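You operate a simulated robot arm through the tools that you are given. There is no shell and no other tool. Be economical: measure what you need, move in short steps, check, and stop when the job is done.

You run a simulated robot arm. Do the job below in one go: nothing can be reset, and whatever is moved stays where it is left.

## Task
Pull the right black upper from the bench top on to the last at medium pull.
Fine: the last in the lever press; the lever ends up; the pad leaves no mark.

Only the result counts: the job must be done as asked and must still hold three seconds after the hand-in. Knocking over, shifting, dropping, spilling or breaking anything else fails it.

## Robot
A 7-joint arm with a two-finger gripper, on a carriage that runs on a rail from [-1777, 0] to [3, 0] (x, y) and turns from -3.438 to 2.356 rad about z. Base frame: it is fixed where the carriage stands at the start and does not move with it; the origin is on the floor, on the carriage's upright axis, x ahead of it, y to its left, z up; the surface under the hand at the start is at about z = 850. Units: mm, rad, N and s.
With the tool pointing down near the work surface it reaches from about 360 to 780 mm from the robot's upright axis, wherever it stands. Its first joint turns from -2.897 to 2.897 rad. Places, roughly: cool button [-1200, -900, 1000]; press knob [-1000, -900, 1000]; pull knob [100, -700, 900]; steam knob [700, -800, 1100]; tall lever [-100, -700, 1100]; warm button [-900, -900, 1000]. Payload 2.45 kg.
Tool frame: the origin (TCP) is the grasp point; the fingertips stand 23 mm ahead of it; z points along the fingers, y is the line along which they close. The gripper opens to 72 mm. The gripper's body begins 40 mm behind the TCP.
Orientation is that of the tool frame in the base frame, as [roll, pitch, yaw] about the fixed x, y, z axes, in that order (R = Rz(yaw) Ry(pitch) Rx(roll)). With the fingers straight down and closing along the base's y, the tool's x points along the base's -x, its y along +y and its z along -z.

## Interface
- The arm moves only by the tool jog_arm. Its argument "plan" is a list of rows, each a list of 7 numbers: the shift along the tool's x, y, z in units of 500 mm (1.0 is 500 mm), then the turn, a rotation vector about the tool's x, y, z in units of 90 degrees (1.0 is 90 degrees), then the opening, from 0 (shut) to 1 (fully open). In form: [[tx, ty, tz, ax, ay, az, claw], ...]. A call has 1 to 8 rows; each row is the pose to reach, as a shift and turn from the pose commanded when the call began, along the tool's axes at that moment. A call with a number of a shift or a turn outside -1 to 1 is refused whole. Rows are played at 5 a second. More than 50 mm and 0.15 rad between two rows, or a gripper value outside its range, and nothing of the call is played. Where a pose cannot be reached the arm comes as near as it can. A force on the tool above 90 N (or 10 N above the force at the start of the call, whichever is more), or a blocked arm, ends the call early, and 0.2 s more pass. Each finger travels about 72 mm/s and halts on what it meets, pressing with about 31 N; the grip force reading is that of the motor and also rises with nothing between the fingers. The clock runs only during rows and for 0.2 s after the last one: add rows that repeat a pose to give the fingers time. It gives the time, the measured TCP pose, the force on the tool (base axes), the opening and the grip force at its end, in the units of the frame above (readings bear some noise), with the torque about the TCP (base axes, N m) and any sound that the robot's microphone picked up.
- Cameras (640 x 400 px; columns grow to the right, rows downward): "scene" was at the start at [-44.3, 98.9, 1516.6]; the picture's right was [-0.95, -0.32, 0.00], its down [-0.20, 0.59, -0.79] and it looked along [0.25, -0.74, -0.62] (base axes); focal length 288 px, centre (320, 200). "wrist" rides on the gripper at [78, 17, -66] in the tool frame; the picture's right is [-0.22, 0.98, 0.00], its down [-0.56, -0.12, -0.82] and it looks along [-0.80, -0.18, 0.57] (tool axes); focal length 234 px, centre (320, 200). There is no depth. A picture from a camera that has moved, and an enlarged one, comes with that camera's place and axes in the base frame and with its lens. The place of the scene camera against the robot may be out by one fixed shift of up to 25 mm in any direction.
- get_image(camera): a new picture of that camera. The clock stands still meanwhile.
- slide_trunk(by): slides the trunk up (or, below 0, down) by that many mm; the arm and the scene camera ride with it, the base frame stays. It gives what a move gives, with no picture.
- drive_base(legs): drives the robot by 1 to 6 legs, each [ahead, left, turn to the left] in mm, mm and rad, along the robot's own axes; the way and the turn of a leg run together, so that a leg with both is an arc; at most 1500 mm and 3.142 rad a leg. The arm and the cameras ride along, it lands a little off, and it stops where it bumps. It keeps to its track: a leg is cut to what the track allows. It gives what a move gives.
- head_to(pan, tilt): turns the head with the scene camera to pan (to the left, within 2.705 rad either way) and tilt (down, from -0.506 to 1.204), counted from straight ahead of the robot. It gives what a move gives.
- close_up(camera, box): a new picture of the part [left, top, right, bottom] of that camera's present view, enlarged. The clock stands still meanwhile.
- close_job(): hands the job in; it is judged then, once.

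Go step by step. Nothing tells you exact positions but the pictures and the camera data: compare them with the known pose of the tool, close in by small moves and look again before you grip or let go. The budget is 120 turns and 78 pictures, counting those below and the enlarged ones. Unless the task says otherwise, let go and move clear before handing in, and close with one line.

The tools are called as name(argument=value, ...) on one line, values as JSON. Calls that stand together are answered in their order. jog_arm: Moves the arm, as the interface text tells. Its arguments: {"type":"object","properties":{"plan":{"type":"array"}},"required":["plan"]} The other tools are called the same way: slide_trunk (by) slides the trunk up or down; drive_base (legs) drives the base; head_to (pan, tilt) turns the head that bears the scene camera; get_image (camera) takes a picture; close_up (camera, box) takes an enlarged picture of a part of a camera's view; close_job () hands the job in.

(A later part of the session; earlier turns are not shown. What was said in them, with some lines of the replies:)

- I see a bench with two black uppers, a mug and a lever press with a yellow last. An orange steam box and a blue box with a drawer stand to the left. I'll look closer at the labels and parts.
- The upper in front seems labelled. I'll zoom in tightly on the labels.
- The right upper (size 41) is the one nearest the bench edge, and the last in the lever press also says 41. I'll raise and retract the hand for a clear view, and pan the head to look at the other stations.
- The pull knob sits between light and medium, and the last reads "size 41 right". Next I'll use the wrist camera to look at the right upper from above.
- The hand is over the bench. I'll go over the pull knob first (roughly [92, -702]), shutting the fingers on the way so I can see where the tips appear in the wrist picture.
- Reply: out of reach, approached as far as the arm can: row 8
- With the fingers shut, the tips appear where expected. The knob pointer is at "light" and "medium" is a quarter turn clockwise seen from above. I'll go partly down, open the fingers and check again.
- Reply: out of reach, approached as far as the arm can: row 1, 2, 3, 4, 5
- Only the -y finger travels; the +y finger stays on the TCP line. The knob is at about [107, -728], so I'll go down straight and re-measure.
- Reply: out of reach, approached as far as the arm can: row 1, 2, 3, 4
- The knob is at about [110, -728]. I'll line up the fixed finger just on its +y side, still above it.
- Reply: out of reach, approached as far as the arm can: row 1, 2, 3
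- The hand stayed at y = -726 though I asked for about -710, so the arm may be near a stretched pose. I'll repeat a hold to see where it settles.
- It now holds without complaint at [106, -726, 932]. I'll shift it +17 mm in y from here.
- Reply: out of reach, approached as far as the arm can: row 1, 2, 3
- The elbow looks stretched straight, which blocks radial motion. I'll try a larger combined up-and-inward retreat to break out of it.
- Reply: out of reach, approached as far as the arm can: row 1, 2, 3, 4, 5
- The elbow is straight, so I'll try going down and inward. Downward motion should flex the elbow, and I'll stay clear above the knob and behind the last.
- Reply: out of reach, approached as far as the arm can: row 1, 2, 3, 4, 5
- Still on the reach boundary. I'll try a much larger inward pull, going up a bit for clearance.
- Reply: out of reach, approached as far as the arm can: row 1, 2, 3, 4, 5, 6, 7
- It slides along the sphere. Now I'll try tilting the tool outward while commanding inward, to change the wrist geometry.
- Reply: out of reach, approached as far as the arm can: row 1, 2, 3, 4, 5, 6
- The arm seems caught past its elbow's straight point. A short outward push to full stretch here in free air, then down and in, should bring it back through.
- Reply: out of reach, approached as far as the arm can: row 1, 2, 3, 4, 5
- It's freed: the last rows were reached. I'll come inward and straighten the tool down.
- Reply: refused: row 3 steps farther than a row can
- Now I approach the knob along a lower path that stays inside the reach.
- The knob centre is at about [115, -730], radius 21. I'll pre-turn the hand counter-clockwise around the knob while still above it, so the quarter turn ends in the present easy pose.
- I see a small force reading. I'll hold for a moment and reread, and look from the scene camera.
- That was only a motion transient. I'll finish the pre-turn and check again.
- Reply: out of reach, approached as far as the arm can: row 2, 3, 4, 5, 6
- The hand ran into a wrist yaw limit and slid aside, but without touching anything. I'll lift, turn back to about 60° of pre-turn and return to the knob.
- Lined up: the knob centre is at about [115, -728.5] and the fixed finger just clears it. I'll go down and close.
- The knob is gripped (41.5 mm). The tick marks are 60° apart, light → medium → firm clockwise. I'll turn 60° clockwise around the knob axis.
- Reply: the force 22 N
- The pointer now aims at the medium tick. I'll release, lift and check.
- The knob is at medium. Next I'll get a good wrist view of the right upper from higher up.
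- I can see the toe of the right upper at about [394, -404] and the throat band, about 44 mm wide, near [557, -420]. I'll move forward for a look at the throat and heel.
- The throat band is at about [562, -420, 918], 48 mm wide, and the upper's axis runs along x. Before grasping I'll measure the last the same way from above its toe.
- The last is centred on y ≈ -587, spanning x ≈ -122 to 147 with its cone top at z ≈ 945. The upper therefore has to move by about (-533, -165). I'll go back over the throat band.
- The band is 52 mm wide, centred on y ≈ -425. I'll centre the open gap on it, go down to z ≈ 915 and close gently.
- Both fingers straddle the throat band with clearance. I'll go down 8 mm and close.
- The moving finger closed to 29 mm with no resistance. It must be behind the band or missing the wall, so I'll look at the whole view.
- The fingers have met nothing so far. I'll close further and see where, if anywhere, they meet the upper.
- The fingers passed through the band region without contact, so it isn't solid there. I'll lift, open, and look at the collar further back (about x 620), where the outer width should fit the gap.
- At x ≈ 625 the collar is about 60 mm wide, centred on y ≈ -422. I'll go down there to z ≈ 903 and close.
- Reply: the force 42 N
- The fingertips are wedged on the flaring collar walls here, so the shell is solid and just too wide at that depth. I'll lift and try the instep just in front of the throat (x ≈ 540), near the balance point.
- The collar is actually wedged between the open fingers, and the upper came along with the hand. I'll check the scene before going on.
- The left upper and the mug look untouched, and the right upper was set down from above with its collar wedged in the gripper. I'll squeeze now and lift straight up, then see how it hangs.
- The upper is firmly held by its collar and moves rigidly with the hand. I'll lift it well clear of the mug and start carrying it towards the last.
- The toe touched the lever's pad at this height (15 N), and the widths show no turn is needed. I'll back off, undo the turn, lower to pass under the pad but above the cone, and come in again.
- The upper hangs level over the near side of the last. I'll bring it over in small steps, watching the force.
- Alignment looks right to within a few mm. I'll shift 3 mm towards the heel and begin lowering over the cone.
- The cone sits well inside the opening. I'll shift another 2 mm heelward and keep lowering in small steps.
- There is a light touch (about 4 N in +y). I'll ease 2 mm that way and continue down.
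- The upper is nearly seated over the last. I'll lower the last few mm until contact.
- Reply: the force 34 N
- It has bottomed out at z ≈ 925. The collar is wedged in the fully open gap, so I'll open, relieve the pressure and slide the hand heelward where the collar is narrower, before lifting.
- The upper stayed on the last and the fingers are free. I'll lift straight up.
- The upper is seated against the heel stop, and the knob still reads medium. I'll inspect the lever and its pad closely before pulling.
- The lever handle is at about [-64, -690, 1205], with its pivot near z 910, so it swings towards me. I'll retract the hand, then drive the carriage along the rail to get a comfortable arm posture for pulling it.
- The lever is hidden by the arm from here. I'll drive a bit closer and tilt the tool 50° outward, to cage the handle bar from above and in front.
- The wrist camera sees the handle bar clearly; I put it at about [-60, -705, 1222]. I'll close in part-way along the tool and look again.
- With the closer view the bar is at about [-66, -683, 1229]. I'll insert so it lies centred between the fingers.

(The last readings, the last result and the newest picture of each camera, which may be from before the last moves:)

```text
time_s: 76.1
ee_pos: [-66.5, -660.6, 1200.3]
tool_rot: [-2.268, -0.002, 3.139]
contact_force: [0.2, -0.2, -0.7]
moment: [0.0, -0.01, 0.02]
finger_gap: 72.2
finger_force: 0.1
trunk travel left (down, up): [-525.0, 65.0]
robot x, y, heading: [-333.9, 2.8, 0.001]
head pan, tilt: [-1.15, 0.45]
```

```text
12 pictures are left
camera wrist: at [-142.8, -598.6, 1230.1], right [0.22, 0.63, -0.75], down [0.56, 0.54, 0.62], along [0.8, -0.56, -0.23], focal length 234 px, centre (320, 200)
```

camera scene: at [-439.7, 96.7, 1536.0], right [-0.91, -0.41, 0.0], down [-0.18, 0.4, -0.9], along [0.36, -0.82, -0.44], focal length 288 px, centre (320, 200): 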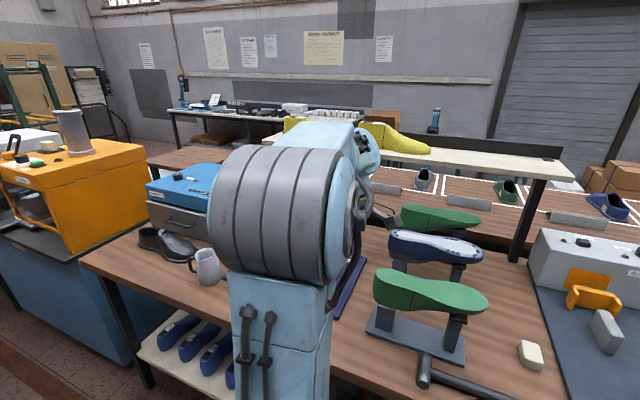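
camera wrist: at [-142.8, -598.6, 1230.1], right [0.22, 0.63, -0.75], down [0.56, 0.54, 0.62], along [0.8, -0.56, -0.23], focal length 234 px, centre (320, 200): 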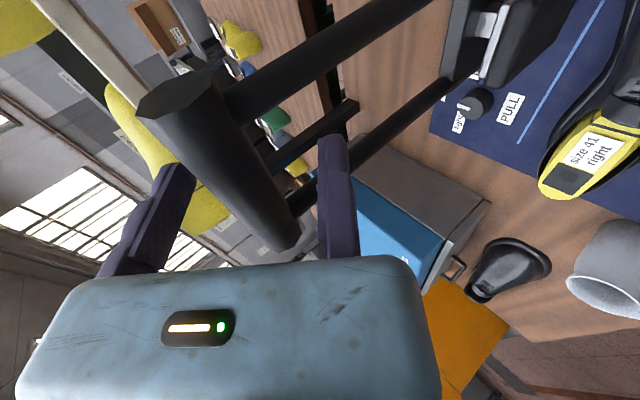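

The bar is well caged between the fingers. I'll take up the slack and begin pulling the lever along its arc, checking the force.

jog_arm(plan=[[0, 0.03, 0, 0, 0, 0, 1], [0, 0.062, -0.018, 0, 0, 0, 1], [0, 0.107, -0.063, 0, 0, 0, 1], [0, 0.176, -0.117, 0, 0, 0, 1], [0, 0.176, -0.117, 0, 0, 0, 1]])

get_image(camera="wrist")

```text
time_s: 77.3
ee_pos: [-65.1, -559.0, 1168.4]
tool_rot: [-2.271, -0.002, 3.137]
contact_force: [0.6, 1.7, -2.4]
moment: [-0.05, 0.05, 0.01]
finger_gap: 72.0
finger_force: 0.1
trunk travel left (down, up): [-525.0, 65.0]
robot x, y, heading: [-332.0, -3.0, -0.006]
head pan, tilt: [-1.15, 0.45]
```

```text
11 pictures are left
camera wrist: at [-142.0, -496.3, 1198.7], right [0.22, 0.63, -0.75], down [0.56, 0.54, 0.62], along [0.8, -0.56, -0.23], focal length 234 px, centre (320, 200)
```

wrist: 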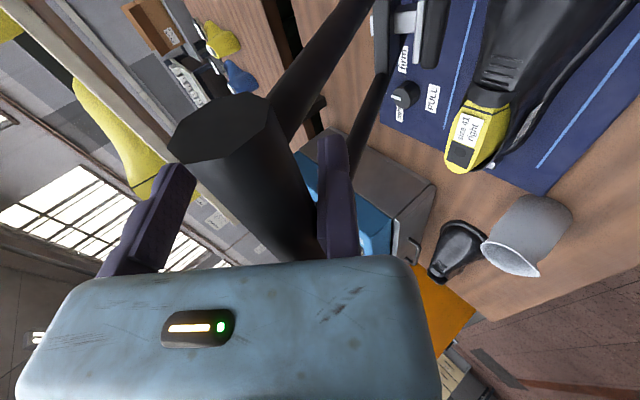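

The lever follows easily, its weight resting on the hand. I'll continue along the arc.

jog_arm(plan=[[0, 0.038, -0.04, 0, 0, 0, 1], [0, 0.076, -0.064, 0, 0, 0, 1], [0, 0.157, -0.097, 0, 0, 0, 1], [0, 0.242, -0.118, 0, 0, 0, 1], [0, 0.329, -0.127, 0, 0, 0, 1], [0, 0.329, -0.127, 0, 0, 0, 1]])

get_image(camera="wrist")

```text
time_s: 78.7
ee_pos: [-66.0, -407.9, 1084.8]
tool_rot: [-2.269, -0.001, 3.138]
contact_force: [-0.6, 10.0, 0.7]
moment: [0.23, -0.11, 0.1]
finger_gap: 72.0
finger_force: 0.0
trunk travel left (down, up): [-525.0, 65.0]
robot x, y, heading: [-332.7, -2.3, -0.004]
head pan, tilt: [-1.15, 0.45]
```

```text
10 pictures are left
camera wrist: at [-142.7, -344.7, 1114.5], right [0.22, 0.63, -0.75], down [0.56, 0.54, 0.62], along [0.8, -0.56, -0.23], focal length 234 px, centre (320, 200)
```

wrist: 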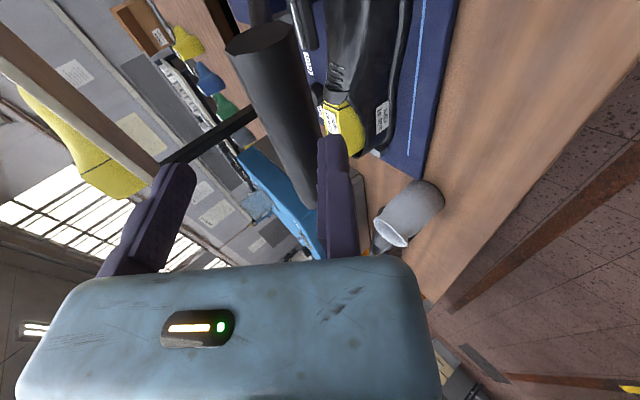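

The bar has slid towards the fingertips, so I'll move in along the tool to re-seat it and then continue down the steeper part of the arc.

jog_arm(plan=[[0, 0.007, 0.025, 0, 0, 0, 1], [0, 0.0144, 0.051, 0, 0, 0, 1], [0, 0.05, 0.062, 0, 0, 0, 1], [0, 0.086, 0.072, 0, 0, 0, 1], [0, 0.13, 0.092, 0, 0, 0, 1], [0, 0.13, 0.092, 0, 0, 0, 1]])

get_image(camera="wrist")

```text
time_s: 80.1
ee_pos: [-64.7, -399.8, 1006.6]
tool_rot: [-2.27, -0.003, 3.137]
contact_force: [-0.5, 1.2, -1.4]
moment: [0.0, 0.06, -0.03]
finger_gap: 72.2
finger_force: 0.0
trunk travel left (down, up): [-525.0, 65.0]
robot x, y, heading: [-332.5, -1.0, 0.001]
head pan, tilt: [-1.15, 0.45]
```

```text
9 pictures are left
camera wrist: at [-141.7, -336.8, 1036.1], right [0.22, 0.63, -0.75], down [0.56, 0.54, 0.62], along [0.8, -0.56, -0.23], focal length 234 px, centre (320, 200)
```

wrist: 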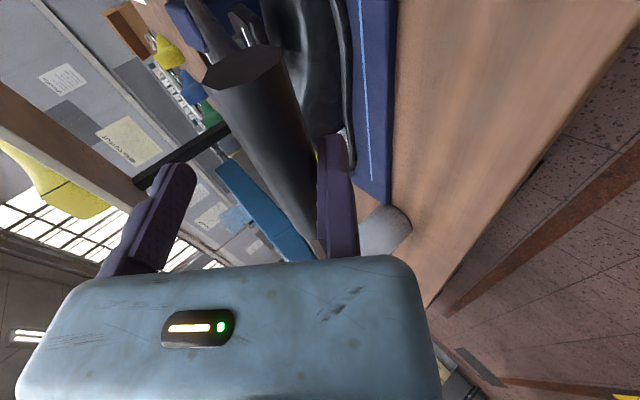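

The bar is well seated, with the lever about 77° down. I'll continue gently down and watch the force and sound.

jog_arm(plan=[[0, 0.042, 0.025, 0, 0, 0, 1], [0, 0.084, 0.049, 0, 0, 0, 1], [0, 0.11, 0.06, 0, 0, 0, 1]])

get_image(camera="wrist")

```text
time_s: 80.9
ee_pos: [-66.2, -387.5, 947.7]
tool_rot: [-2.271, 0.0, 3.139]
contact_force: [0.8, -1.5, -1.0]
moment: [0.1, 0.06, 0.03]
finger_gap: 72.2
finger_force: 0.1
trunk travel left (down, up): [-525.0, 65.0]
robot x, y, heading: [-333.3, -1.9, -0.0]
head pan, tilt: [-1.15, 0.45]
```

```text
8 pictures are left
camera wrist: at [-142.2, -325.4, 975.7], right [0.22, 0.63, -0.75], down [0.56, 0.54, 0.62], along [0.8, -0.56, -0.23], focal length 234 px, centre (320, 200)
```

wrist: 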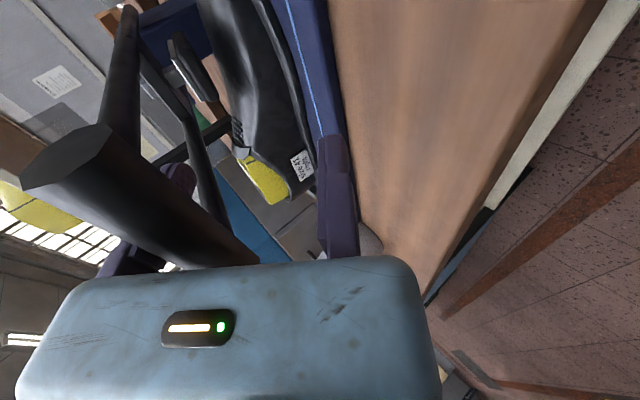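

The lever now stays at about 78°, and the upper finger is just reaching the bar. I'll push down gently in small steps and read the force.

jog_arm(plan=[[0, 0.01, -0.01, 0, 0, 0, 1], [0, 0.025, -0.006, 0, 0, 0, 1], [0, 0.042, 0.0, 0, 0, 0, 1]])

```text
time_s: 81.7
ee_pos: [-66.2, -374.1, 928.9]
tool_rot: [-2.271, -0.002, 3.136]
contact_force: [-0.6, -7.3, 3.6]
moment: [0.22, 0.03, 0.08]
finger_gap: 72.1
finger_force: 0.0
trunk travel left (down, up): [-525.0, 65.0]
robot x, y, heading: [-333.9, -0.8, -0.0]
head pan, tilt: [-1.15, 0.45]
```

About 7 N, moving smoothly. I'll continue in small steps.

jog_arm(plan=[[0, 0.017, 0.008, 0, 0, 0, 1], [0, 0.034, 0.016, 0, 0, 0, 1]])

get_image(camera="wrist")

```text
time_s: 82.3
ee_pos: [-65.1, -369.7, 909.3]
tool_rot: [-2.271, -0.002, 3.138]
contact_force: [0.3, 0.6, -0.1]
moment: [-0.03, 0.01, 0.01]
finger_gap: 71.8
finger_force: 0.0
trunk travel left (down, up): [-525.0, 65.0]
robot x, y, heading: [-329.6, -3.2, -0.001]
head pan, tilt: [-1.15, 0.45]
```

```text
7 pictures are left
camera wrist: at [-141.8, -307.0, 940.1], right [0.22, 0.63, -0.75], down [0.56, 0.54, 0.62], along [0.8, -0.56, -0.24], focal length 234 px, centre (320, 200)
```

wrist: 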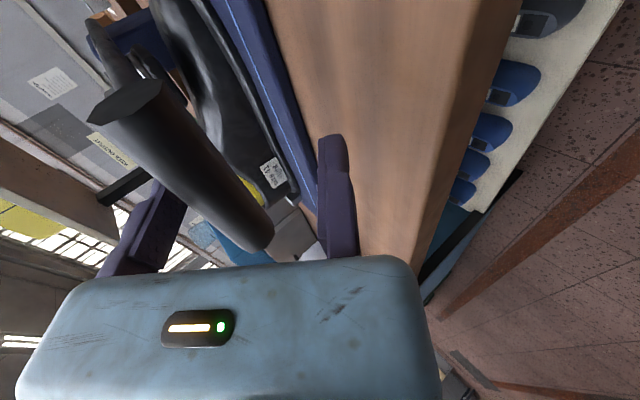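

The lever is nearly horizontal and the force is back near zero. I'll push a little more, in two small steps, to find the end stop.

jog_arm(plan=[[0, 0.01, 0.008, 0, 0, 0, 1], [0, 0.02, 0.016, 0, 0, 0, 1]])

```text
time_s: 82.9
ee_pos: [-64.9, -369.6, 899.6]
tool_rot: [-2.266, 0.0, 3.137]
contact_force: [1.5, -4.1, 11.1]
moment: [-0.22, 0.16, 0.01]
finger_gap: 72.0
finger_force: 0.1
trunk travel left (down, up): [-525.0, 65.0]
robot x, y, heading: [-329.9, -1.7, -0.004]
head pan, tilt: [-1.15, 0.45]
```

Resistance is starting (11 N). I'll take one more firm but small push.

jog_arm(plan=[[0, 0.012, 0.008, 0, 0, 0, 1], [0, 0.016, 0.01, 0, 0, 0, 1]])

close_up(camera="wrist", box=[0, 0, 320, 200])

```text
time_s: 83.5
ee_pos: [-65.9, -371.4, 895.0]
tool_rot: [-2.252, 0.007, 3.136]
contact_force: [11.5, -32.3, 78.5]
moment: [-1.35, 0.71, 0.82]
finger_gap: 72.4
finger_force: 0.1
trunk travel left (down, up): [-525.0, 65.0]
robot x, y, heading: [-332.6, -2.3, 0.001]
head pan, tilt: [-1.15, 0.45]
```

```text
2.00 times, centred on (160, 100) of wrist
camera zoom: at [-142.9, -308.5, 923.6], right [0.23, 0.61, -0.76], down [0.56, 0.55, 0.62], along [0.8, -0.56, -0.22], focal length 468 px, centre (640, 400)
```

zoom: 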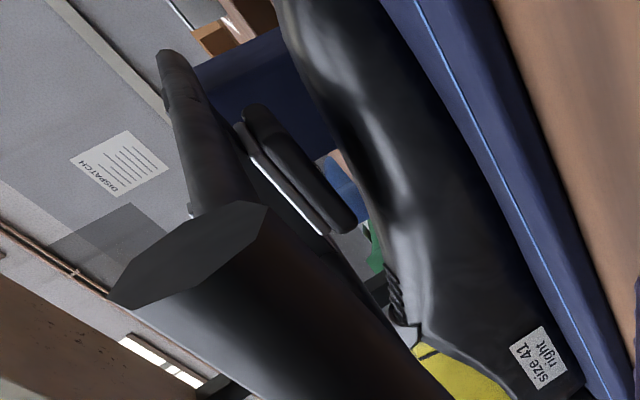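

The lever hit its end stop at 78 N. I'll release at once and raise it back along the arc with the lower finger.

jog_arm(plan=[[0, -0.048, -0.01, 0, 0, 0, 1], [0, -0.095, -0.02, 0, 0, 0, 1], [0, -0.136, -0.049, 0, 0, 0, 1], [0, -0.176, -0.077, 0, 0, 0, 1], [0, -0.22, -0.1, 0, 0, 0, 1], [0, -0.266, -0.119, 0, 0, 0, 1]])

get_image(camera="wrist")

```text
time_s: 84.9
ee_pos: [-67.2, -407.4, 1031.0]
tool_rot: [-2.27, -0.002, 3.136]
contact_force: [-0.7, 3.0, -2.9]
moment: [0.0, 0.03, 0.02]
finger_gap: 72.1
finger_force: 0.0
trunk travel left (down, up): [-525.0, 65.0]
robot x, y, heading: [-330.9, 2.5, -0.002]
head pan, tilt: [-1.15, 0.45]
```

```text
5 pictures are left
camera wrist: at [-142.8, -344.8, 1059.5], right [0.22, 0.63, -0.75], down [0.56, 0.54, 0.62], along [0.8, -0.56, -0.23], focal length 234 px, centre (320, 200)
```

wrist: 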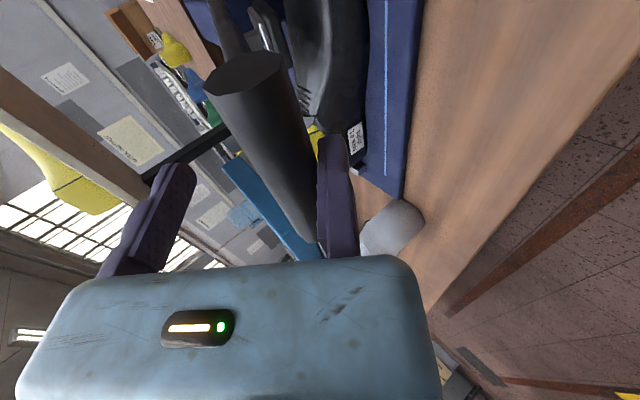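

The bar rests on the lower finger. I'll continue raising along the arc.

jog_arm(plan=[[0, -0.048, -0.013, 0, 0, 0, 1], [0, -0.096, -0.026, 0, 0, 0, 1], [0, -0.145, -0.032, 0, 0, 0, 1], [0, -0.194, -0.035, 0, 0, 0, 1], [0, -0.243, -0.032, 0, 0, 0, 1], [0, -0.293, -0.026, 0, 0, 0, 1], [0, -0.34, -0.014, 0, 0, 0, 1], [0, -0.389, 0.0, 0, 0, 0, 1]])

jog_arm(plan=[[0, -0.045, 0.021, 0, 0, 0, 1], [0, -0.09, 0.042, 0, 0, 0, 1], [0, -0.13, 0.068, 0, 0, 0, 1], [0, -0.171, 0.098, 0, 0, 0, 1]])

get_image(camera="wrist")

```text
time_s: 86.7
ee_pos: [-68.8, -533.4, 1179.0]
tool_rot: [-2.271, -0.003, 3.136]
contact_force: [-2.0, -1.7, -5.5]
moment: [0.11, 0.12, -0.04]
finger_gap: 72.0
finger_force: 0.0
trunk travel left (down, up): [-525.0, 65.0]
robot x, y, heading: [-330.0, 1.5, 0.001]
head pan, tilt: [-1.15, 0.45]
```

```text
time_s: 87.7
ee_pos: [-68.9, -627.2, 1208.7]
tool_rot: [-2.27, -0.001, 3.139]
contact_force: [0.2, -0.1, -0.5]
moment: [-0.03, 0.0, -0.01]
finger_gap: 71.8
finger_force: 0.1
trunk travel left (down, up): [-525.0, 65.0]
robot x, y, heading: [-327.2, 0.3, -0.001]
head pan, tilt: [-1.15, 0.45]
```

```text
4 pictures are left
camera wrist: at [-144.6, -564.7, 1239.8], right [0.22, 0.63, -0.75], down [0.56, 0.54, 0.62], along [0.8, -0.56, -0.23], focal length 234 px, centre (320, 200)
```

wrist: 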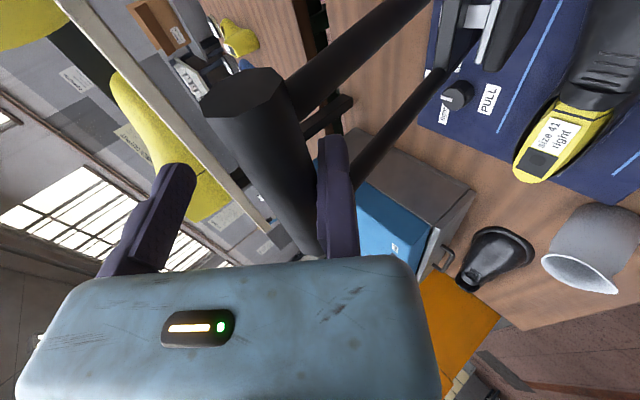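

The lever is about 10° from upright. I'll push it the last bit to its rest.

jog_arm(plan=[[0, -0.025, 0.025, 0, 0, 0, 1], [0, -0.05, 0.05, 0, 0, 0, 1], [0, -0.075, 0.075, 0, 0, 0, 1]])

```text
time_s: 88.5
ee_pos: [-67.7, -678.7, 1214.4]
tool_rot: [-2.272, -0.002, 3.136]
contact_force: [0.0, 6.8, -3.3]
moment: [-0.08, 0.08, -0.03]
finger_gap: 72.1
finger_force: 0.1
trunk travel left (down, up): [-525.0, 65.0]
robot x, y, heading: [-333.4, -1.3, -0.002]
head pan, tilt: [-1.15, 0.45]
```

jog_arm(plan=[[0, -0.008, 0.008, 0, 0, 0, 1], [0, -0.008, 0.008, 0, 0, 0, 1]])

```text
time_s: 89.1
ee_pos: [-67.2, -681.9, 1212.5]
tool_rot: [-2.279, 0.0, 3.137]
contact_force: [-4.6, 37.8, -29.6]
moment: [-0.28, -0.31, 0.45]
finger_gap: 71.8
finger_force: 0.0
trunk travel left (down, up): [-525.0, 65.0]
robot x, y, heading: [-331.9, -2.4, -0.006]
head pan, tilt: [-1.15, 0.45]
```

It is hard against the upper stop. I'll centre the fingers off the bar and withdraw backwards.

jog_arm(plan=[[0, 0.02, -0.005, 0, 0, 0, 1], [0, 0.044, -0.01, 0, 0, 0, 1], [0, 0.044, -0.06, 0, 0, 0, 1], [0, 0.044, -0.13, 0, 0, 0, 1], [0, 0.044, -0.21, 0, 0, 0, 1], [0, 0.044, -0.29, 0, 0, 0, 1], [0, 0.044, -0.37, 0, 0, 0, 1], [0, 0.044, -0.4, 0, 0, 0, 1]])

get_image(camera="wrist")

```text
time_s: 90.9
ee_pos: [-66.9, -514.8, 1329.7]
tool_rot: [-2.27, -0.001, 3.138]
contact_force: [0.5, -0.4, 0.7]
moment: [-0.01, 0.0, 0.0]
finger_gap: 71.9
finger_force: 0.0
trunk travel left (down, up): [-525.0, 65.0]
robot x, y, heading: [-329.4, 0.2, -0.002]
head pan, tilt: [-1.15, 0.45]
```

```text
3 pictures are left
camera wrist: at [-142.6, -452.3, 1359.1], right [0.22, 0.63, -0.75], down [0.56, 0.54, 0.62], along [0.8, -0.56, -0.23], focal length 234 px, centre (320, 200)
```

wrist: 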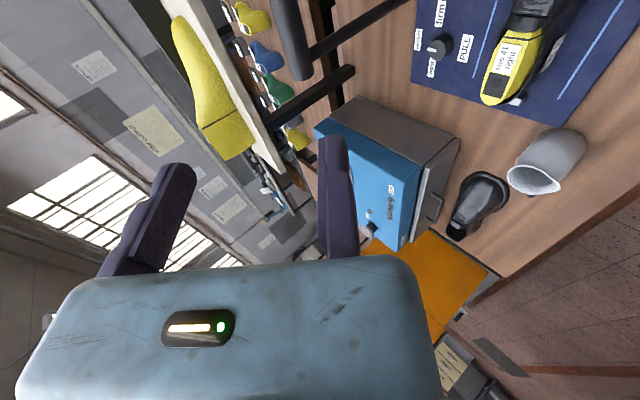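

The lever is up and released. I'll drive back so the scene camera can see the upper on the last.

drive_base(legs=[[325, 0, 0]])

head_to(pan=-1.65, tilt=0.6)

close_up(camera="scene", box=[200, 130, 400, 290])

```text
time_s: 93.1
ee_pos: [262.6, -515.6, 1328.7]
tool_rot: [-2.271, -0.002, 3.139]
contact_force: [-0.1, -0.3, 0.7]
moment: [0.02, -0.01, -0.02]
finger_gap: 72.2
finger_force: 0.1
trunk travel left (down, up): [-525.0, 65.0]
robot x, y, heading: [-3.5, 1.9, 0.0]
head pan, tilt: [-1.15, 0.45]
```

```text
time_s: 94.0
ee_pos: [262.2, -515.2, 1329.4]
tool_rot: [-2.27, -0.001, 3.138]
contact_force: [-1.0, -0.3, 0.1]
moment: [0.03, 0.04, -0.01]
finger_gap: 72.0
finger_force: 0.0
trunk travel left (down, up): [-525.0, 65.0]
robot x, y, heading: [-6.4, 2.1, -0.003]
head pan, tilt: [-1.649, 0.6]
```

```text
2.50 times, centred on (300, 210) of scene
camera zoom: at [-82.3, 92.4, 1522.5], right [-1.0, 0.08, 0.0], down [0.04, 0.56, -0.83], along [-0.06, -0.82, -0.56], focal length 721 px, centre (370, 175)
```

zoom: 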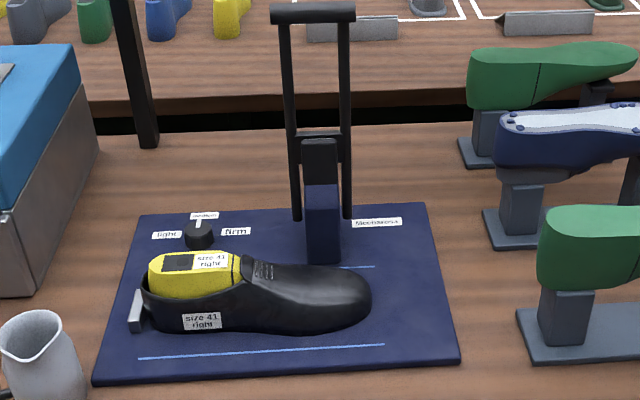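

The upper has been drawn tight: its margin flange is gone and it hugs the last. I'll check it for marks.

close_up(camera="scene", box=[240, 220, 330, 270])

```text
7.11 times, centred on (285, 245) of scene
camera zoom: at [-82.3, 92.4, 1522.5], right [-1.0, 0.08, 0.0], down [0.04, 0.56, -0.83], along [-0.06, -0.82, -0.56], focal length 2051 px, centre (569, -120)
```

zoom: 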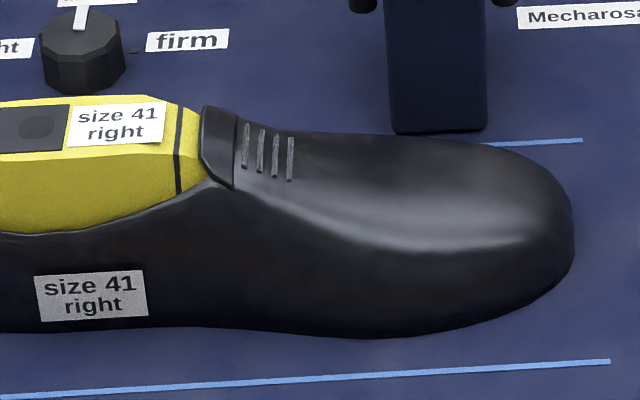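

The upper is smooth and tight on the last with no pad mark. The knob is on medium, the lever is up and the hand is clear, so I'll hand in.

close_job()

```text
The job is handed in.
```

I pulled the right black upper on to the last in the lever press at medium pull. The lever is back up, I see no pad mark, and the job is handed in.
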